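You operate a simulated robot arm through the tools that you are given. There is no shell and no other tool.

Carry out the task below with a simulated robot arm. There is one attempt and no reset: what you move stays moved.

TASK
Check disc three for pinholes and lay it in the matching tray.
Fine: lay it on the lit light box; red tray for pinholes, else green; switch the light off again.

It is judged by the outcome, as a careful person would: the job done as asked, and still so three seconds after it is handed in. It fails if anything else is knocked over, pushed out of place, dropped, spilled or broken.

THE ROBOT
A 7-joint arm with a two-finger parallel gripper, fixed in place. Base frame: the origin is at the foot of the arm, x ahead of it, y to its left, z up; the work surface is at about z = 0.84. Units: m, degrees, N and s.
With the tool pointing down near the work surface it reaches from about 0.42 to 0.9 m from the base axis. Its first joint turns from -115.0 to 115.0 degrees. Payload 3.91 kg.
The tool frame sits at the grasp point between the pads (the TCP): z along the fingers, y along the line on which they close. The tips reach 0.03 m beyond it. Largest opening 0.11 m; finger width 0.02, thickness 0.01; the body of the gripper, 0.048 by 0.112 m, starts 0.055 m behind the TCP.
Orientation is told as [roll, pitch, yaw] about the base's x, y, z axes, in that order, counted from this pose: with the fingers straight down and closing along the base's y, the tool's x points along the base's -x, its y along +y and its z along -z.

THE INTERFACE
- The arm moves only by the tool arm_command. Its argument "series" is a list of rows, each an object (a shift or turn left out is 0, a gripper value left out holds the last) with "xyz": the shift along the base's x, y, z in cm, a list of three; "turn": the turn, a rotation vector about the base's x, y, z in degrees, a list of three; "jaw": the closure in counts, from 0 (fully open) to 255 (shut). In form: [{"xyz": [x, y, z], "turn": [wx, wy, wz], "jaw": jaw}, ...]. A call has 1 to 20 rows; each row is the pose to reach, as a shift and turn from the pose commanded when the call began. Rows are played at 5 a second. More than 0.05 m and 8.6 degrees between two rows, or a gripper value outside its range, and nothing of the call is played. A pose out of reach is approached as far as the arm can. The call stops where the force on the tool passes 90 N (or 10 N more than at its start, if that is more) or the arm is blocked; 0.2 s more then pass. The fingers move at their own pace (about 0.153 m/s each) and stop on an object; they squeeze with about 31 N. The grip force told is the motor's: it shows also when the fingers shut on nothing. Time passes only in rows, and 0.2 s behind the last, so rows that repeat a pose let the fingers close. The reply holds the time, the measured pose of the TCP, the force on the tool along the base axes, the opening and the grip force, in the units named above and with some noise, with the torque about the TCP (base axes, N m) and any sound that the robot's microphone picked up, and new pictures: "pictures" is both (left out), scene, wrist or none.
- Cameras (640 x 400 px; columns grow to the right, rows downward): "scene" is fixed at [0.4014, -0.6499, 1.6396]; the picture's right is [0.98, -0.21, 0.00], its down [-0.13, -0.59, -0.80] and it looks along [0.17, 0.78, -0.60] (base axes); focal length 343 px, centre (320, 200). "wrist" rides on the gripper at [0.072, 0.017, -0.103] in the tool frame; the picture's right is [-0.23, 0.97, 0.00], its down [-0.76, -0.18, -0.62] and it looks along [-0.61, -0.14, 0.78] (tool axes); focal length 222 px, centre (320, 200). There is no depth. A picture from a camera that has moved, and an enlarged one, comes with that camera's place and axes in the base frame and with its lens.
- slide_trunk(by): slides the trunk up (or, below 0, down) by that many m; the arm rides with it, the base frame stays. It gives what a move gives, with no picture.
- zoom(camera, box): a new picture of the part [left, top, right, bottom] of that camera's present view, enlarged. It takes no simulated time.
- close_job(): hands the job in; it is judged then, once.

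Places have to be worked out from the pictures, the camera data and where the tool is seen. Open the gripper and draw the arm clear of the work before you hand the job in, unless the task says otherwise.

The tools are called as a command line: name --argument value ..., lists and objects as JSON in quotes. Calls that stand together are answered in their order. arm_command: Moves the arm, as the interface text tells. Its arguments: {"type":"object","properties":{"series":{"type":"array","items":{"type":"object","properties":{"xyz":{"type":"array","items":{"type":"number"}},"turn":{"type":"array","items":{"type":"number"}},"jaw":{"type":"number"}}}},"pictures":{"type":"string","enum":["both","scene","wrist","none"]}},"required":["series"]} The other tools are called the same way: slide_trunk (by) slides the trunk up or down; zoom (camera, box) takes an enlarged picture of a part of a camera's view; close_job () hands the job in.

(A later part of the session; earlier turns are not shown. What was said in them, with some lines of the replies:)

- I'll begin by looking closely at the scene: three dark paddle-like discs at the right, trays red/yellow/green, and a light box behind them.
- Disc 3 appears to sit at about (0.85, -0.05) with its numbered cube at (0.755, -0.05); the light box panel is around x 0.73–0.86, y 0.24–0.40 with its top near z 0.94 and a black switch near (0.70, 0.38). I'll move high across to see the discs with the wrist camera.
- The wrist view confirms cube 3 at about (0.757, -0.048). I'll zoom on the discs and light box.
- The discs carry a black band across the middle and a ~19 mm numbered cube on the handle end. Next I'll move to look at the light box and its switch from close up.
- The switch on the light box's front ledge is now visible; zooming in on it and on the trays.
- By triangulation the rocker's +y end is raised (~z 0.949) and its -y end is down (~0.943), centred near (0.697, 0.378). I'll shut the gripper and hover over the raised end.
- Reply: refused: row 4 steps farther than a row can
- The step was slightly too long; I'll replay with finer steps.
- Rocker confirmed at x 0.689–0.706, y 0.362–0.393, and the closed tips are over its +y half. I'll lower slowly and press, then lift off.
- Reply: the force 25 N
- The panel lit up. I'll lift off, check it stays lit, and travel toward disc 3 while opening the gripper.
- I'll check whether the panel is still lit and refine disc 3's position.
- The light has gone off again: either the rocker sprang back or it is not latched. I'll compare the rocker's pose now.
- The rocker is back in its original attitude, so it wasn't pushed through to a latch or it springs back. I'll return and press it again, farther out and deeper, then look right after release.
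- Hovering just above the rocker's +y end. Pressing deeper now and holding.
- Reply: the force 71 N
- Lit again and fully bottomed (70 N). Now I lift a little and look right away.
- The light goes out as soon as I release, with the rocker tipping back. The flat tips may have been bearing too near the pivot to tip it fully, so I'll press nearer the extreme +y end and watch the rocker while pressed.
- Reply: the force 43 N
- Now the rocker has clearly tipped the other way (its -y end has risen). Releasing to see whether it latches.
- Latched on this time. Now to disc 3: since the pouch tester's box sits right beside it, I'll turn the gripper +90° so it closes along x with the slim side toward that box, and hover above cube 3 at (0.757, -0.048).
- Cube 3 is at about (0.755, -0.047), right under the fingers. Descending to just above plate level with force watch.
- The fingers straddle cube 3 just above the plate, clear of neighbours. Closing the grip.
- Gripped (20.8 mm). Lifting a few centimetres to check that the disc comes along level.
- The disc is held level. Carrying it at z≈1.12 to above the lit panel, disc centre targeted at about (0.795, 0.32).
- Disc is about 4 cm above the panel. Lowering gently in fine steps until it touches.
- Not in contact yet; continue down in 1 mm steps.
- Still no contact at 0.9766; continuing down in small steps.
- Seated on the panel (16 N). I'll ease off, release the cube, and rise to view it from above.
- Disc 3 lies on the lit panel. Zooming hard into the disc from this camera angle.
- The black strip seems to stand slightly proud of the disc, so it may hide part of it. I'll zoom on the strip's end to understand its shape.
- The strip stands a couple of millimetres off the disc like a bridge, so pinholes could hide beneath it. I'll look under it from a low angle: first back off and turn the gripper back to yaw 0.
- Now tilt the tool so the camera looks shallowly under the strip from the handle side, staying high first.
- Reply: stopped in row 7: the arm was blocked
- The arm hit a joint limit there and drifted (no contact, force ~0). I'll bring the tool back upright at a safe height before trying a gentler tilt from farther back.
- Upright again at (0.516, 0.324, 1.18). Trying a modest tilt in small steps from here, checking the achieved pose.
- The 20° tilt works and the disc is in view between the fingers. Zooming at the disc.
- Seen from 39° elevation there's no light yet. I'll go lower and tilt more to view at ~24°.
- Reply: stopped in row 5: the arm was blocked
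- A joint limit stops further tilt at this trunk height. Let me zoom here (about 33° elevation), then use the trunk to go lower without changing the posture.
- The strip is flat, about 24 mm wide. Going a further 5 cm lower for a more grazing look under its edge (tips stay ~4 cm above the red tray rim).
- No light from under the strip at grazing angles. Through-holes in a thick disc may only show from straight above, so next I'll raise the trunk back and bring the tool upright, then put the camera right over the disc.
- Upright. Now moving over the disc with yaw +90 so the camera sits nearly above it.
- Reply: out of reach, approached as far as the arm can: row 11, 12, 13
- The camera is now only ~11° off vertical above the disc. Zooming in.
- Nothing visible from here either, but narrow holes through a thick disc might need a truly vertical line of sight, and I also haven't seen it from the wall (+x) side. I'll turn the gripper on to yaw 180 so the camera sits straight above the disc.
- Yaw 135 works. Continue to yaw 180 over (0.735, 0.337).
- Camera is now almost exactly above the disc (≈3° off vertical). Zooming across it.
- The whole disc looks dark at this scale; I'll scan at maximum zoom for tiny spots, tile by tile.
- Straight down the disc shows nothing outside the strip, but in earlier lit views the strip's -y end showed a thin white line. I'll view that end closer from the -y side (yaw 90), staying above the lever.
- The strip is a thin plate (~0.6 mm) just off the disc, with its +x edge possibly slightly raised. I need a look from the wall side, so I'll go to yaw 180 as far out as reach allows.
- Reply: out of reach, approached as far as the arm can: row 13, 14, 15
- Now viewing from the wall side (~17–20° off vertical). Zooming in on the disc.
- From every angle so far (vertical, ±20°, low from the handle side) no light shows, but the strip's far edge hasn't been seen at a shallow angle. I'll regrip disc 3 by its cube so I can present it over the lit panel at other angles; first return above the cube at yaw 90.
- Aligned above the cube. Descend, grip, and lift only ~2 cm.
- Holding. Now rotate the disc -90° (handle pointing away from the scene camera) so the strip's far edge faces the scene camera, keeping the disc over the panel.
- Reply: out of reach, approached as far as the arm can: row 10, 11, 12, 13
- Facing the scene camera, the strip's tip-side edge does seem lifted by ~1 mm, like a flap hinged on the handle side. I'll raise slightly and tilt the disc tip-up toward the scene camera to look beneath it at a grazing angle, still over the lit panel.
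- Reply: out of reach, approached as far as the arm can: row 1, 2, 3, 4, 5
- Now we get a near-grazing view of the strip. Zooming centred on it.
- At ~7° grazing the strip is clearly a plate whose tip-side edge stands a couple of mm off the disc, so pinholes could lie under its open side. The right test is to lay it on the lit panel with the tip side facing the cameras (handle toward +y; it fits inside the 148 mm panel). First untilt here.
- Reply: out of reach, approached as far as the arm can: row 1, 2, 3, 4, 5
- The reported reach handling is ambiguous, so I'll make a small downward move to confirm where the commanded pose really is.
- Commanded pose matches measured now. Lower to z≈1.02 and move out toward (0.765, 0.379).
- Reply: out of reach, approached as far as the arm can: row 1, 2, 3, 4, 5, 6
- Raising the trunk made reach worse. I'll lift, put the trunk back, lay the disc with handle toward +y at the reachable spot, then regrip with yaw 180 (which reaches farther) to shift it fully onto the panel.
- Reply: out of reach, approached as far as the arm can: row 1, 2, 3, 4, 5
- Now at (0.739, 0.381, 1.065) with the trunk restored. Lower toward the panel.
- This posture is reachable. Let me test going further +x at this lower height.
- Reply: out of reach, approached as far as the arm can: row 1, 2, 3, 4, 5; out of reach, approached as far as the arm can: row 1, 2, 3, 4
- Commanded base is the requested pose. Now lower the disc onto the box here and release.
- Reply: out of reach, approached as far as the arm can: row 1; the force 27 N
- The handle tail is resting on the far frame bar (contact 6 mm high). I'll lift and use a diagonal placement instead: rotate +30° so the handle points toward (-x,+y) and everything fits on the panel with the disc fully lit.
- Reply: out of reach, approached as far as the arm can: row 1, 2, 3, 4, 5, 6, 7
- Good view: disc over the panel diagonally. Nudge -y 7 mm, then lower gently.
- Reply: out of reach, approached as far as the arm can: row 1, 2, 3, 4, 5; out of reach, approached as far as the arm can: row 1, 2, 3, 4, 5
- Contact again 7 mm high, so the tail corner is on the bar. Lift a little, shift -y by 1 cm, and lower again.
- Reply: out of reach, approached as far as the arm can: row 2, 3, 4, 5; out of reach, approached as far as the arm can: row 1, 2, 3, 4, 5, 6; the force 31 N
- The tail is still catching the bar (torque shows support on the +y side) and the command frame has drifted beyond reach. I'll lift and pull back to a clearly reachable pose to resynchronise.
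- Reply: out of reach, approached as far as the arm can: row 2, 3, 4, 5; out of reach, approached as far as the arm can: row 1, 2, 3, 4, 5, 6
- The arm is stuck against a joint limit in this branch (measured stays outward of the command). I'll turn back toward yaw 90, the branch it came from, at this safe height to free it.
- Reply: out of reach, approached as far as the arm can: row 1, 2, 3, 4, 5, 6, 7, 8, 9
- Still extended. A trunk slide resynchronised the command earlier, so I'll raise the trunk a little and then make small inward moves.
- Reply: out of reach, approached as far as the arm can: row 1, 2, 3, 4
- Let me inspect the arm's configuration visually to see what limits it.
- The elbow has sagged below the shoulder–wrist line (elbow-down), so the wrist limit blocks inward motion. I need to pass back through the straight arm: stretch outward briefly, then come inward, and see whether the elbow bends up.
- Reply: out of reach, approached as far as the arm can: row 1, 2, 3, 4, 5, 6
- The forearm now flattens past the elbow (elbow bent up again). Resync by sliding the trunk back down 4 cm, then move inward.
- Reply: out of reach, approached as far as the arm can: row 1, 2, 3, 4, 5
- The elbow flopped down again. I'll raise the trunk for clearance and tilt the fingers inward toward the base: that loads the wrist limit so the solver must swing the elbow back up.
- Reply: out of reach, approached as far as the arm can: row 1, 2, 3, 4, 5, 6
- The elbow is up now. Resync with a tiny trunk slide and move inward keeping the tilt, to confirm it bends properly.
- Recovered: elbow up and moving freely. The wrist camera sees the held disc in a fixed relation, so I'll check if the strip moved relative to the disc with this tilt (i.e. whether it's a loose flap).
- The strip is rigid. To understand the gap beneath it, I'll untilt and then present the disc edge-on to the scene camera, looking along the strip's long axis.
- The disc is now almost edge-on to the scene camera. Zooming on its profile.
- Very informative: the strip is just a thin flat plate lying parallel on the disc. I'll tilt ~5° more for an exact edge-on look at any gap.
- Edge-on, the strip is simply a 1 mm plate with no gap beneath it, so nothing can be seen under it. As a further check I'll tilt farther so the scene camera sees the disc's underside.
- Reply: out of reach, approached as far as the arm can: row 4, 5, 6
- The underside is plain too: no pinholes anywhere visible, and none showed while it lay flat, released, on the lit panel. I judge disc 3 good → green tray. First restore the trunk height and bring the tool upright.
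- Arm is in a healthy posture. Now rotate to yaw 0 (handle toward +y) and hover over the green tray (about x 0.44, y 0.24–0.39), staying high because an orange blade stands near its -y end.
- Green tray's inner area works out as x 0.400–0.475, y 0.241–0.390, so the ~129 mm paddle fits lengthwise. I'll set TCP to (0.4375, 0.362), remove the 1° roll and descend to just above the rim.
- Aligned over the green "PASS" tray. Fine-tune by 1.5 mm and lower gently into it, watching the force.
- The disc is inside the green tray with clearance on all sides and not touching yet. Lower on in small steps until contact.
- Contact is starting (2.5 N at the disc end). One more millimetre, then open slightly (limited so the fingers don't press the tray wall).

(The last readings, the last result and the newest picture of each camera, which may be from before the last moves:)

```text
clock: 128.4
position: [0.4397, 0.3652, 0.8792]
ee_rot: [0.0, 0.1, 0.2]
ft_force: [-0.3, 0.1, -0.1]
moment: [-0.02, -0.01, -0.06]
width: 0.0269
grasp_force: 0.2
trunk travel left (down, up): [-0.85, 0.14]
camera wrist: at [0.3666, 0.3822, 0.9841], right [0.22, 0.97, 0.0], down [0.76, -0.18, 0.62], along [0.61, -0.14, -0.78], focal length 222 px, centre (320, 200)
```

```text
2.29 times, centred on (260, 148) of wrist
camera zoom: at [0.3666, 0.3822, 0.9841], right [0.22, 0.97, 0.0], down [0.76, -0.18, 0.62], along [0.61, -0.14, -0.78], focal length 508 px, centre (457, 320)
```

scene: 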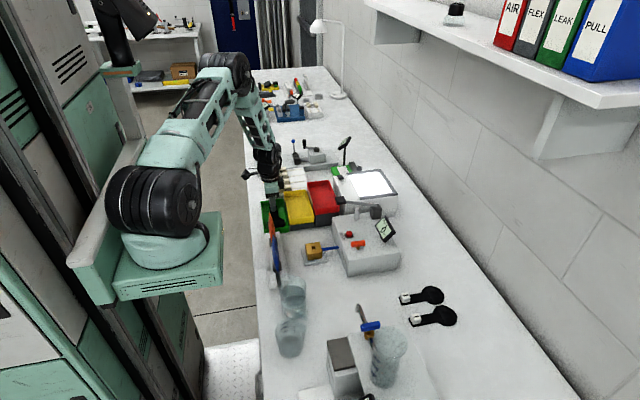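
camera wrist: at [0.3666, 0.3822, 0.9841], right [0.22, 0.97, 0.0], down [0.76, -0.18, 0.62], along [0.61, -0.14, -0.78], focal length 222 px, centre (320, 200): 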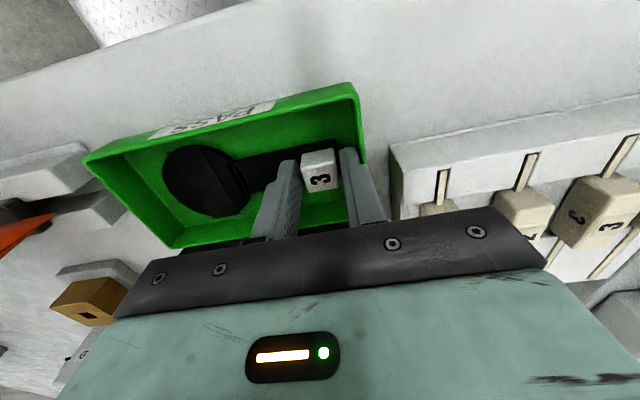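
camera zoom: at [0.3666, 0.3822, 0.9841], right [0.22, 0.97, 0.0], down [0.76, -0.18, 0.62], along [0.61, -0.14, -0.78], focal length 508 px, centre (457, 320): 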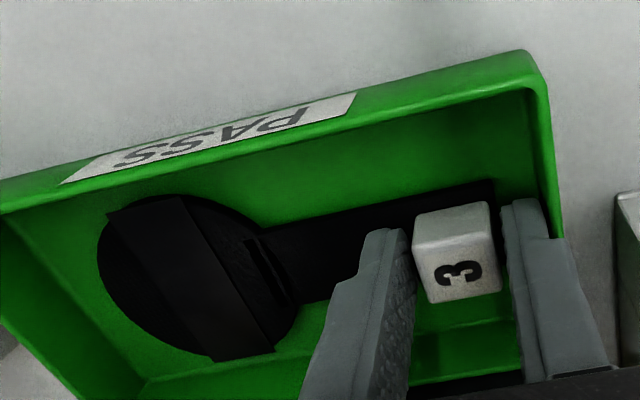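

Released. I notice a small dark slit on the disc near the handle junction; zooming to check what it is.

zoom --camera "wrist" --box '[160, 140, 256, 220]'

zoom --camera "wrist" --box '[218, 160, 250, 190]'

```text
5.00 times, centred on (208, 180) of wrist
camera zoom: at [0.3666, 0.3822, 0.9841], right [0.22, 0.97, 0.0], down [0.76, -0.18, 0.62], along [0.61, -0.14, -0.78], focal length 1111 px, centre (880, 300)
```

zoom: 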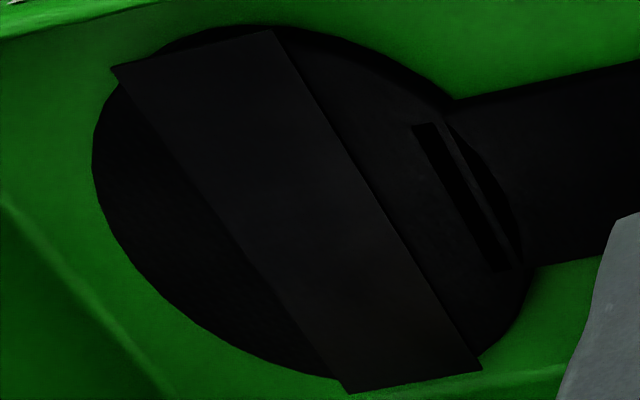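

```text
13.33 times, centred on (234, 175) of wrist
camera zoom: at [0.3666, 0.3822, 0.9841], right [0.22, 0.97, 0.0], down [0.76, -0.18, 0.62], along [0.61, -0.14, -0.78], focal length 2962 px, centre (1467, 533)
```

zoom: 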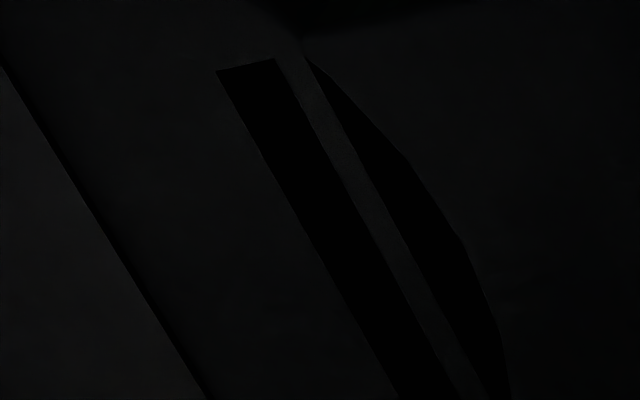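

That's only overlapping dark geometry where handle meets disc, not a hole. Now lift straight out and check that the disc stays flat in the tray.

arm_command --series '[{"xyz": [0, 0, 1]}, {"xyz": [0, 0, 3]}, {"xyz": [0, 0, 6]}, {"xyz": [0, 0, 10]}, {"xyz": [0, 0, 14]}, {"xyz": [0, 0, 18]}, {"xyz": [0, 0, 21]}, {"xyz": [0, 0, 21]}]'

zoom --camera "scene" --box '[250, 180, 330, 245]'

zoom --camera "wrist" --box '[190, 20, 360, 150]'

```text
clock: 130.2
position: [0.4391, 0.3665, 1.0897]
ee_rot: [-0.1, -0.1, 0.2]
ft_force: [-0.3, 0.0, 0.2]
moment: [0.01, -0.01, -0.01]
width: 0.0272
grasp_force: 0.1
trunk travel left (down, up): [-0.85, 0.14]
camera wrist: at [0.3661, 0.3844, 1.1942], right [0.22, 0.97, 0.0], down [0.76, -0.17, 0.62], along [0.61, -0.14, -0.78], focal length 222 px, centre (320, 200)
```

scene: 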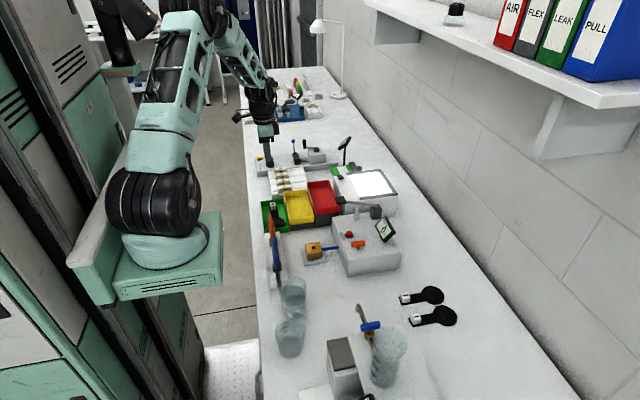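
wrist: 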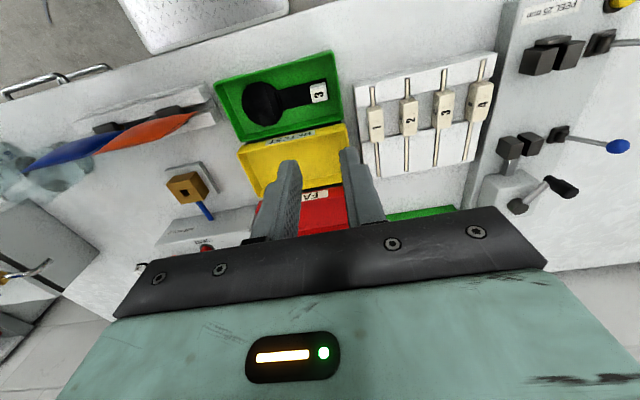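

```text
6.15 times, centred on (290, 212) of scene
camera zoom: at [0.4014, -0.6499, 1.6396], right [0.98, -0.21, 0.0], down [-0.13, -0.59, -0.8], along [0.17, 0.78, -0.6], focal length 2112 px, centre (505, 123)
```

zoom: 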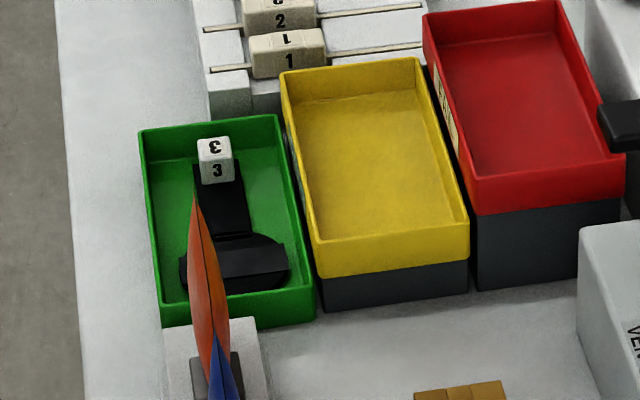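

```text
3.08 times, centred on (275, 85) of wrist
camera zoom: at [0.3661, 0.3844, 1.1942], right [0.22, 0.97, 0.0], down [0.76, -0.17, 0.62], along [0.61, -0.14, -0.78], focal length 684 px, centre (458, 554)
```

zoom: 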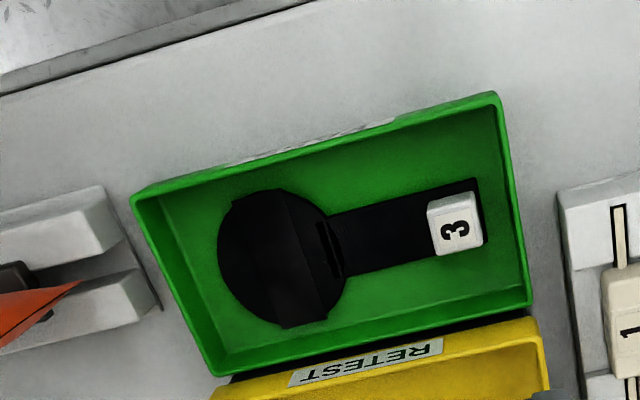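

The disc lies flat in the PASS tray. The scene view now shows the strip clearly from the tip side; zooming in for a final look.

zoom --camera "scene" --box '[266, 207, 294, 225]'

zoom --camera "wrist" --box '[238, 76, 284, 126]'

```text
16.00 times, centred on (280, 216) of scene
camera zoom: at [0.4014, -0.6499, 1.6396], right [0.98, -0.21, 0.0], down [-0.13, -0.59, -0.8], along [0.17, 0.78, -0.6], focal length 5492 px, centre (960, -56)
```

zoom: 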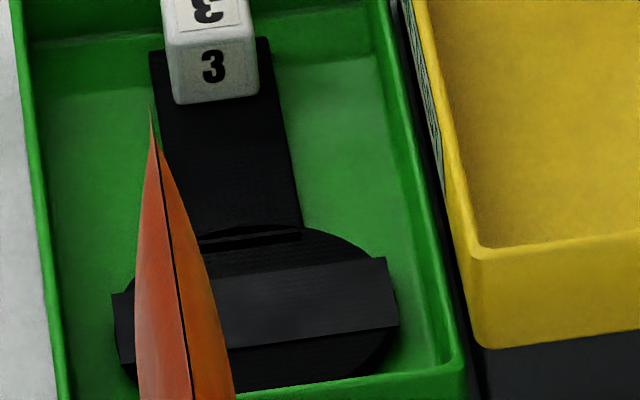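

```text
8.00 times, centred on (261, 101) of wrist
camera zoom: at [0.3661, 0.3844, 1.1942], right [0.22, 0.97, 0.0], down [0.76, -0.17, 0.62], along [0.61, -0.14, -0.78], focal length 1777 px, centre (792, 992)
```

zoom: 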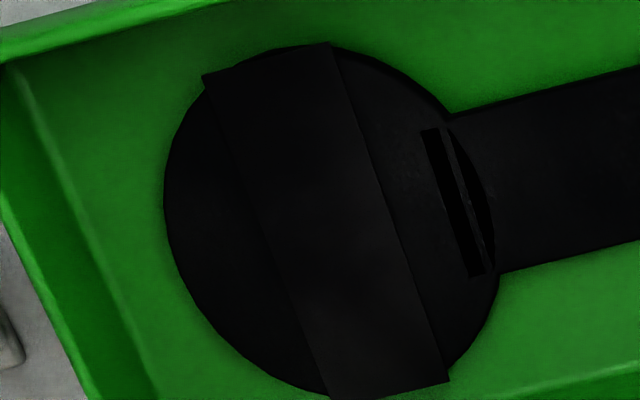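

Disc 3 is resting in the green PASS tray. Now switch the light off: close the jaw and hover over the rocker's raised -y end at about (0.697, 0.3565).

arm_command --series '[{"xyz": [4.3, -0.2, 0], "jaw": 255}, {"xyz": [8.6, -0.4, 0], "jaw": 255}, {"xyz": [12.9, -0.6, 0], "jaw": 255}, {"xyz": [17.2, -0.8, -1], "jaw": 255}, {"xyz": [21.5, -0.9, -3], "jaw": 255}, {"xyz": [25.8, -1.0, -5], "jaw": 255}, {"xyz": [25.8, -1.0, -8], "jaw": 255}, {"xyz": [25.8, -1.0, -8], "jaw": 255}]'

zoom --camera "wrist" --box '[270, 105, 366, 175]'

zoom --camera "scene" --box '[335, 155, 367, 180]'

```text
clock: 132.0
position: [0.6957, 0.3542, 1.0066]
ee_rot: [0.1, 0.0, 0.3]
ft_force: [1.0, -0.2, 0.5]
moment: [-0.03, -0.01, -0.02]
width: 0.0
grasp_force: 30.9
trunk travel left (down, up): [-0.85, 0.14]
camera wrist: at [0.6238, 0.3714, 1.1119], right [0.22, 0.97, 0.0], down [0.76, -0.18, 0.62], along [0.61, -0.14, -0.78], focal length 222 px, centre (320, 200)
```

scene: 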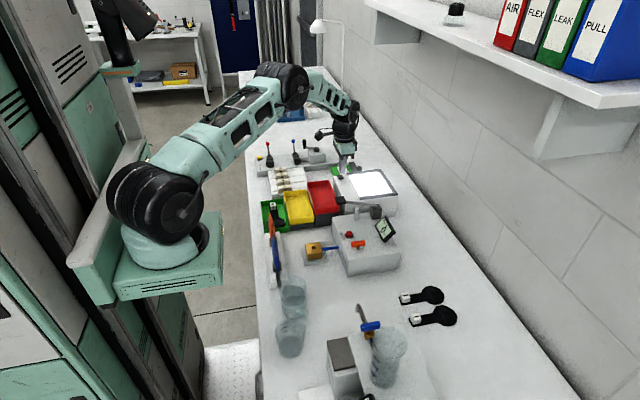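
wrist: 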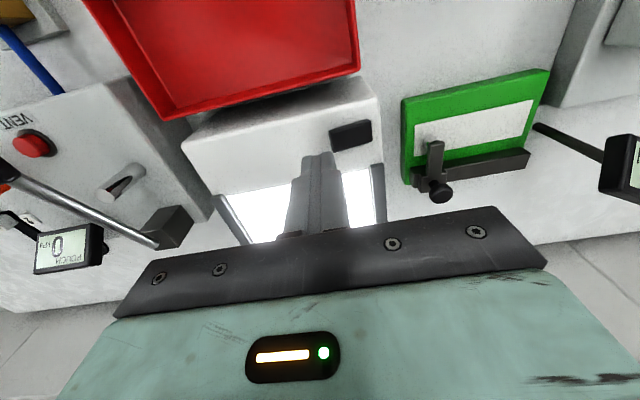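

```text
5.71 times, centred on (318, 140) of wrist
camera zoom: at [0.6238, 0.3714, 1.1119], right [0.22, 0.97, 0.0], down [0.76, -0.18, 0.62], along [0.61, -0.14, -0.78], focal length 1269 px, centre (331, 543)
```

zoom: 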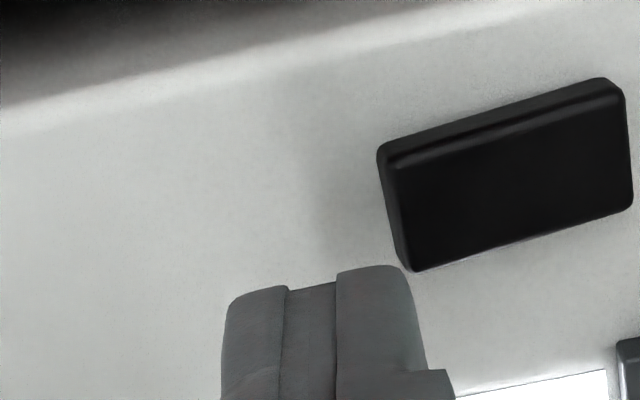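

```text
16.00 times, centred on (351, 168) of scene
camera zoom: at [0.4014, -0.6499, 1.6396], right [0.98, -0.21, 0.0], down [-0.13, -0.59, -0.8], along [0.17, 0.78, -0.6], focal length 5492 px, centre (-176, 720)
```

zoom: 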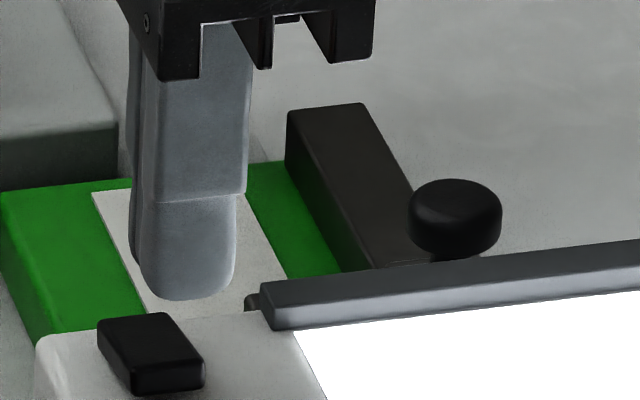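

The tips are a bit too far -y (edge at 0.364 vs rocker end at 0.363). Shift +4 mm, then press slowly.

arm_command --series '[{"xyz": [0.1, 0.4, 0]}, {"xyz": [0.1, 0.4, -1.5]}, {"xyz": [0.1, 0.4, -2.3]}, {"xyz": [0.1, 0.4, -2.7]}, {"xyz": [0.1, 0.4, -3.0]}, {"xyz": [0.1, 0.4, -3.2]}, {"xyz": [0.1, 0.4, -3.5]}, {"xyz": [0.1, 0.4, -3.7]}, {"xyz": [0.1, 0.4, -3.7]}]'

zoom --camera "scene" --box '[335, 160, 367, 182]'

```text
clock: 134.0
position: [0.6968, 0.3606, 0.9747]
ee_rot: [0.1, -0.1, 0.3]
ft_force: [-0.9, -3.6, 10.7]
moment: [0.04, 0.08, -0.03]
width: 0.0
grasp_force: 30.7
trunk travel left (down, up): [-0.85, 0.14]
camera wrist: at [0.6254, 0.3767, 1.0788], right [0.22, 0.97, 0.0], down [0.76, -0.18, 0.62], along [0.61, -0.14, -0.78], focal length 222 px, centre (320, 200)
```

scene: 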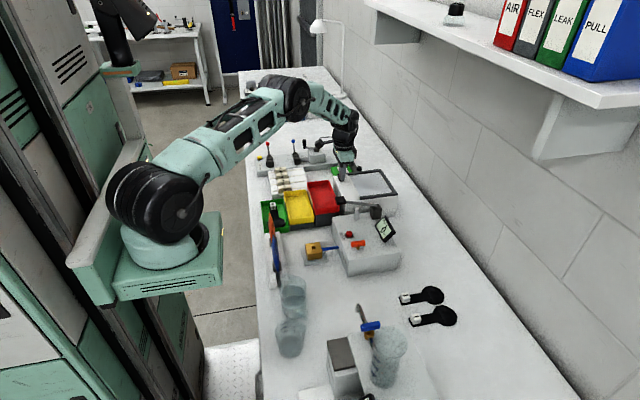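
wrist: 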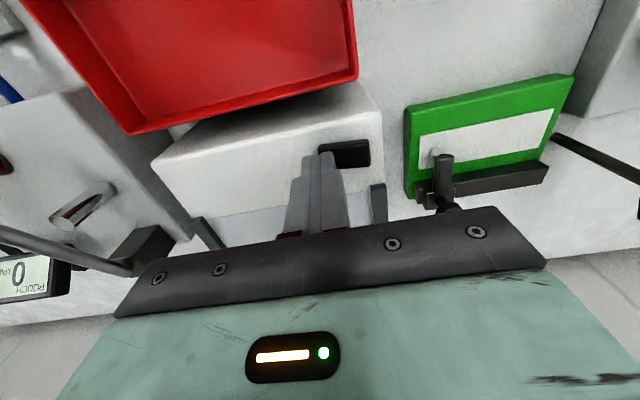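

```text
16.00 times, centred on (351, 171) of scene
camera zoom: at [0.4014, -0.6499, 1.6396], right [0.98, -0.21, 0.0], down [-0.13, -0.59, -0.8], along [0.17, 0.78, -0.6], focal length 5492 px, centre (-176, 664)
```

zoom: 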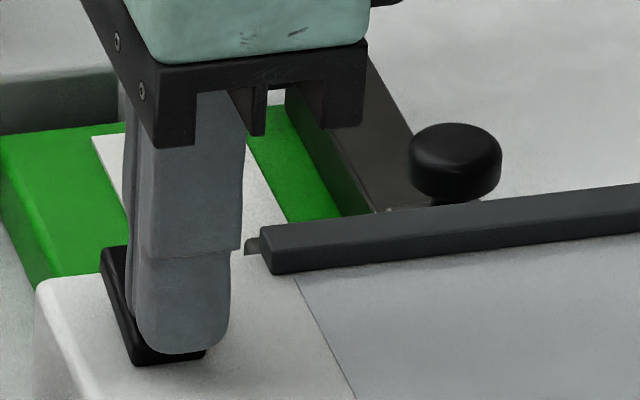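

The light went off. Lift away and verify that the rocker stays in its off position.

arm_command --series '[{"xyz": [0, 0, 2]}, {"xyz": [0, 0, 6]}, {"xyz": [0, 0, 10]}, {"xyz": [-2, 0, 14]}, {"xyz": [-6, 0, 16]}, {"xyz": [-10, 0, 17]}, {"xyz": [-14, 0, 18]}, {"xyz": [-14, 0, 18]}]'

zoom --camera "scene" --box '[335, 160, 399, 205]'

zoom --camera "scene" --box '[340, 167, 356, 177]'

```text
clock: 135.8
position: [0.5563, 0.3604, 1.154]
ee_rot: [0.1, -0.1, 0.2]
ft_force: [-0.5, -0.2, 0.0]
moment: [0.0, -0.02, -0.02]
width: 0.0
grasp_force: 30.8
trunk travel left (down, up): [-0.85, 0.14]
camera wrist: at [0.4845, 0.3776, 1.2583], right [0.23, 0.97, 0.0], down [0.76, -0.18, 0.62], along [0.61, -0.14, -0.78], focal length 222 px, centre (320, 200)
```

scene: 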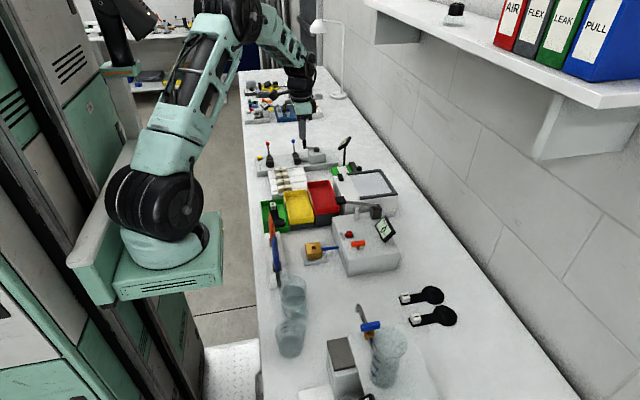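
wrist: 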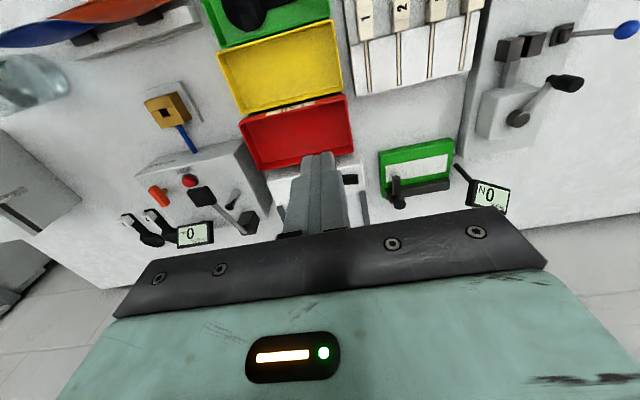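

```text
8.89 times, centred on (367, 182) of scene
camera zoom: at [0.4014, -0.6499, 1.6396], right [0.98, -0.21, 0.0], down [-0.13, -0.59, -0.8], along [0.17, 0.78, -0.6], focal length 3051 px, centre (-98, 356)
```

zoom: 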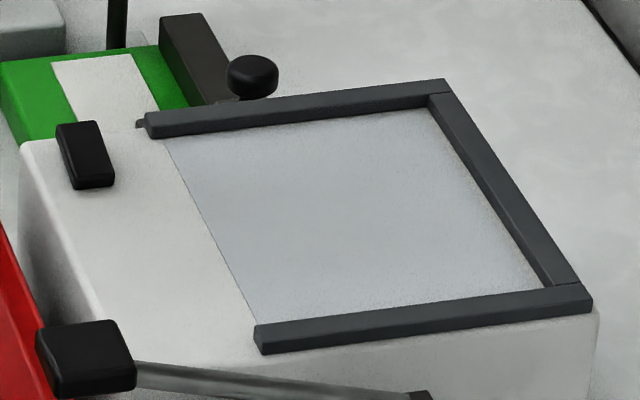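

```text
16.00 times, centred on (348, 172) of scene
camera zoom: at [0.4014, -0.6499, 1.6396], right [0.98, -0.21, 0.0], down [-0.13, -0.59, -0.8], along [0.17, 0.78, -0.6], focal length 5492 px, centre (-128, 648)
```

zoom: 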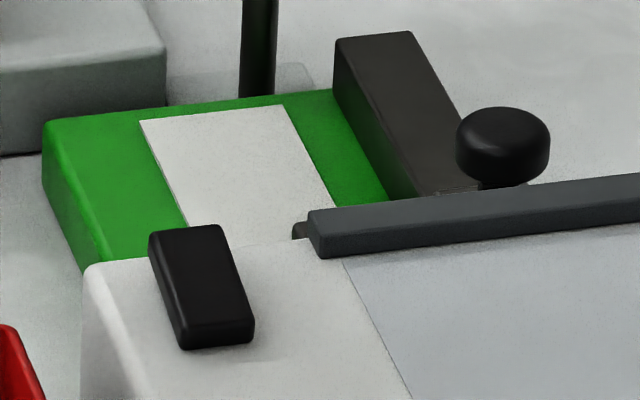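

Light box is off and the rocker is back as it was originally. Now open the gripper and draw the arm back to its starting area, then do a final check of the scene.

arm_command --series '[{"xyz": [-3.5, 0, 1], "jaw": 0}, {"xyz": [-7, -0.5, 2], "jaw": 0}, {"xyz": [-10.5, -1, 3], "jaw": 0}, {"xyz": [-14, -1.5, 4], "jaw": 0}, {"xyz": [-17.5, -2, 5], "jaw": 0}, {"xyz": [-20.5, -2.5, 5.5], "jaw": 0}, {"xyz": [-20.5, -2.5, 5.5], "jaw": 0}]'

zoom --camera "scene" --box '[240, 120, 480, 340]'

zoom --camera "wrist" --box '[200, 60, 480, 240]'

```text
clock: 137.4
position: [0.3526, 0.3351, 1.2096]
ee_rot: [0.0, 0.0, 0.1]
ft_force: [-0.6, 0.1, -0.2]
moment: [0.01, 0.01, -0.01]
width: 0.1099
grasp_force: 0.1
trunk travel left (down, up): [-0.85, 0.14]
camera wrist: at [0.2802, 0.3509, 1.3143], right [0.22, 0.97, 0.0], down [0.76, -0.18, 0.62], along [0.61, -0.14, -0.78], focal length 222 px, centre (320, 200)
```

scene: 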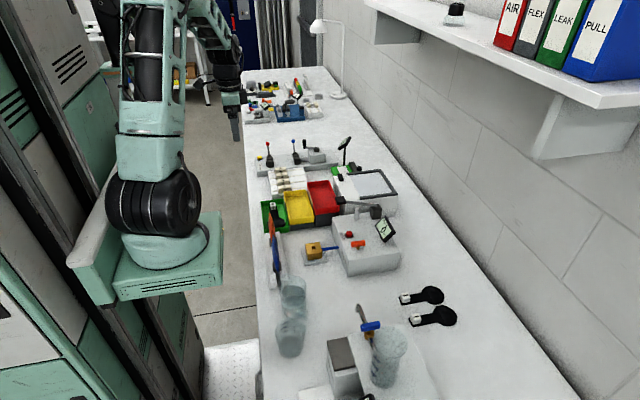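
wrist: 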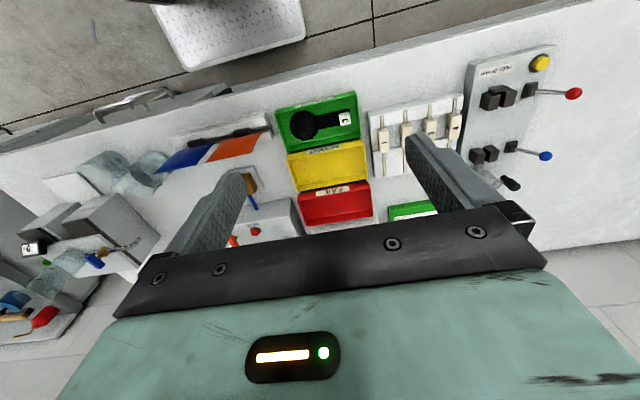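

```text
1.82 times, centred on (360, 230) of scene
camera zoom: at [0.4014, -0.6499, 1.6396], right [0.98, -0.21, 0.0], down [-0.13, -0.59, -0.8], along [0.17, 0.78, -0.6], focal length 624 px, centre (247, 146)
```

zoom: 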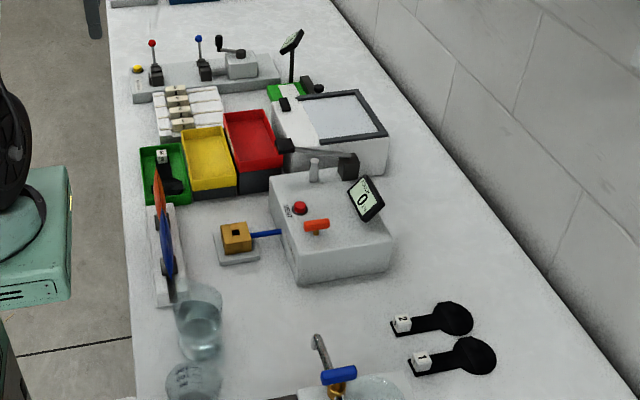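

```text
2.22 times, centred on (340, 150) of wrist
camera zoom: at [0.2802, 0.3509, 1.3143], right [0.22, 0.97, 0.0], down [0.76, -0.18, 0.62], along [0.61, -0.14, -0.78], focal length 494 px, centre (276, 311)
```

zoom: 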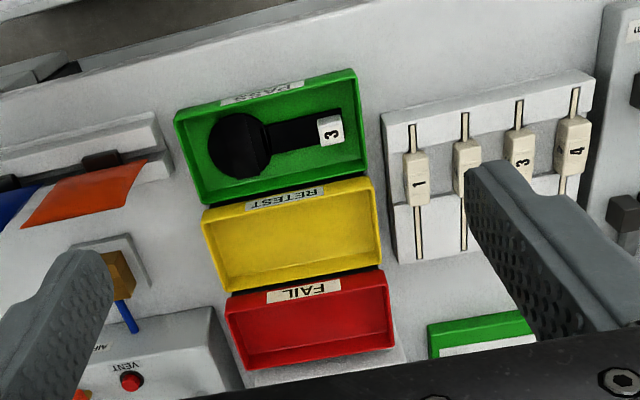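

Disc 3 is flat in the green PASS tray, the light box is off, the other items look undisturbed, and the arm is clear with the gripper open. Handing the job in.

close_job

```text
The job is handed in.
```

I put disc three in the green PASS tray, because I saw no pinholes while it lay on the lit light box. The light is switched off again. The arm is back at its start area with the gripper open, and nothing else looked disturbed in the last pictures.

- **What I checked:** I looked at the disc on the lit panel from straight above, from the wall side, from the -y side (the scene camera's side of the bench) and at low angles from the handle side. No light came through anywhere. I also looked at the underside off the light box, and it was plain.
- **What I could not check:** a thin black strip, about 24 mm wide, crosses the disc and stays fixed when it is tilted. It is opaque and I found no gap to see under, so any pinholes beneath it would not have shown. Green rests on the rest of the disc being clean.
- **Handling:** the light switch needed three presses before it stayed on. When I tried laying the disc a second way for another look, its handle caught the light box frame a few times, with at most about 31 N on the tool. I saw no sign that anything shifted.
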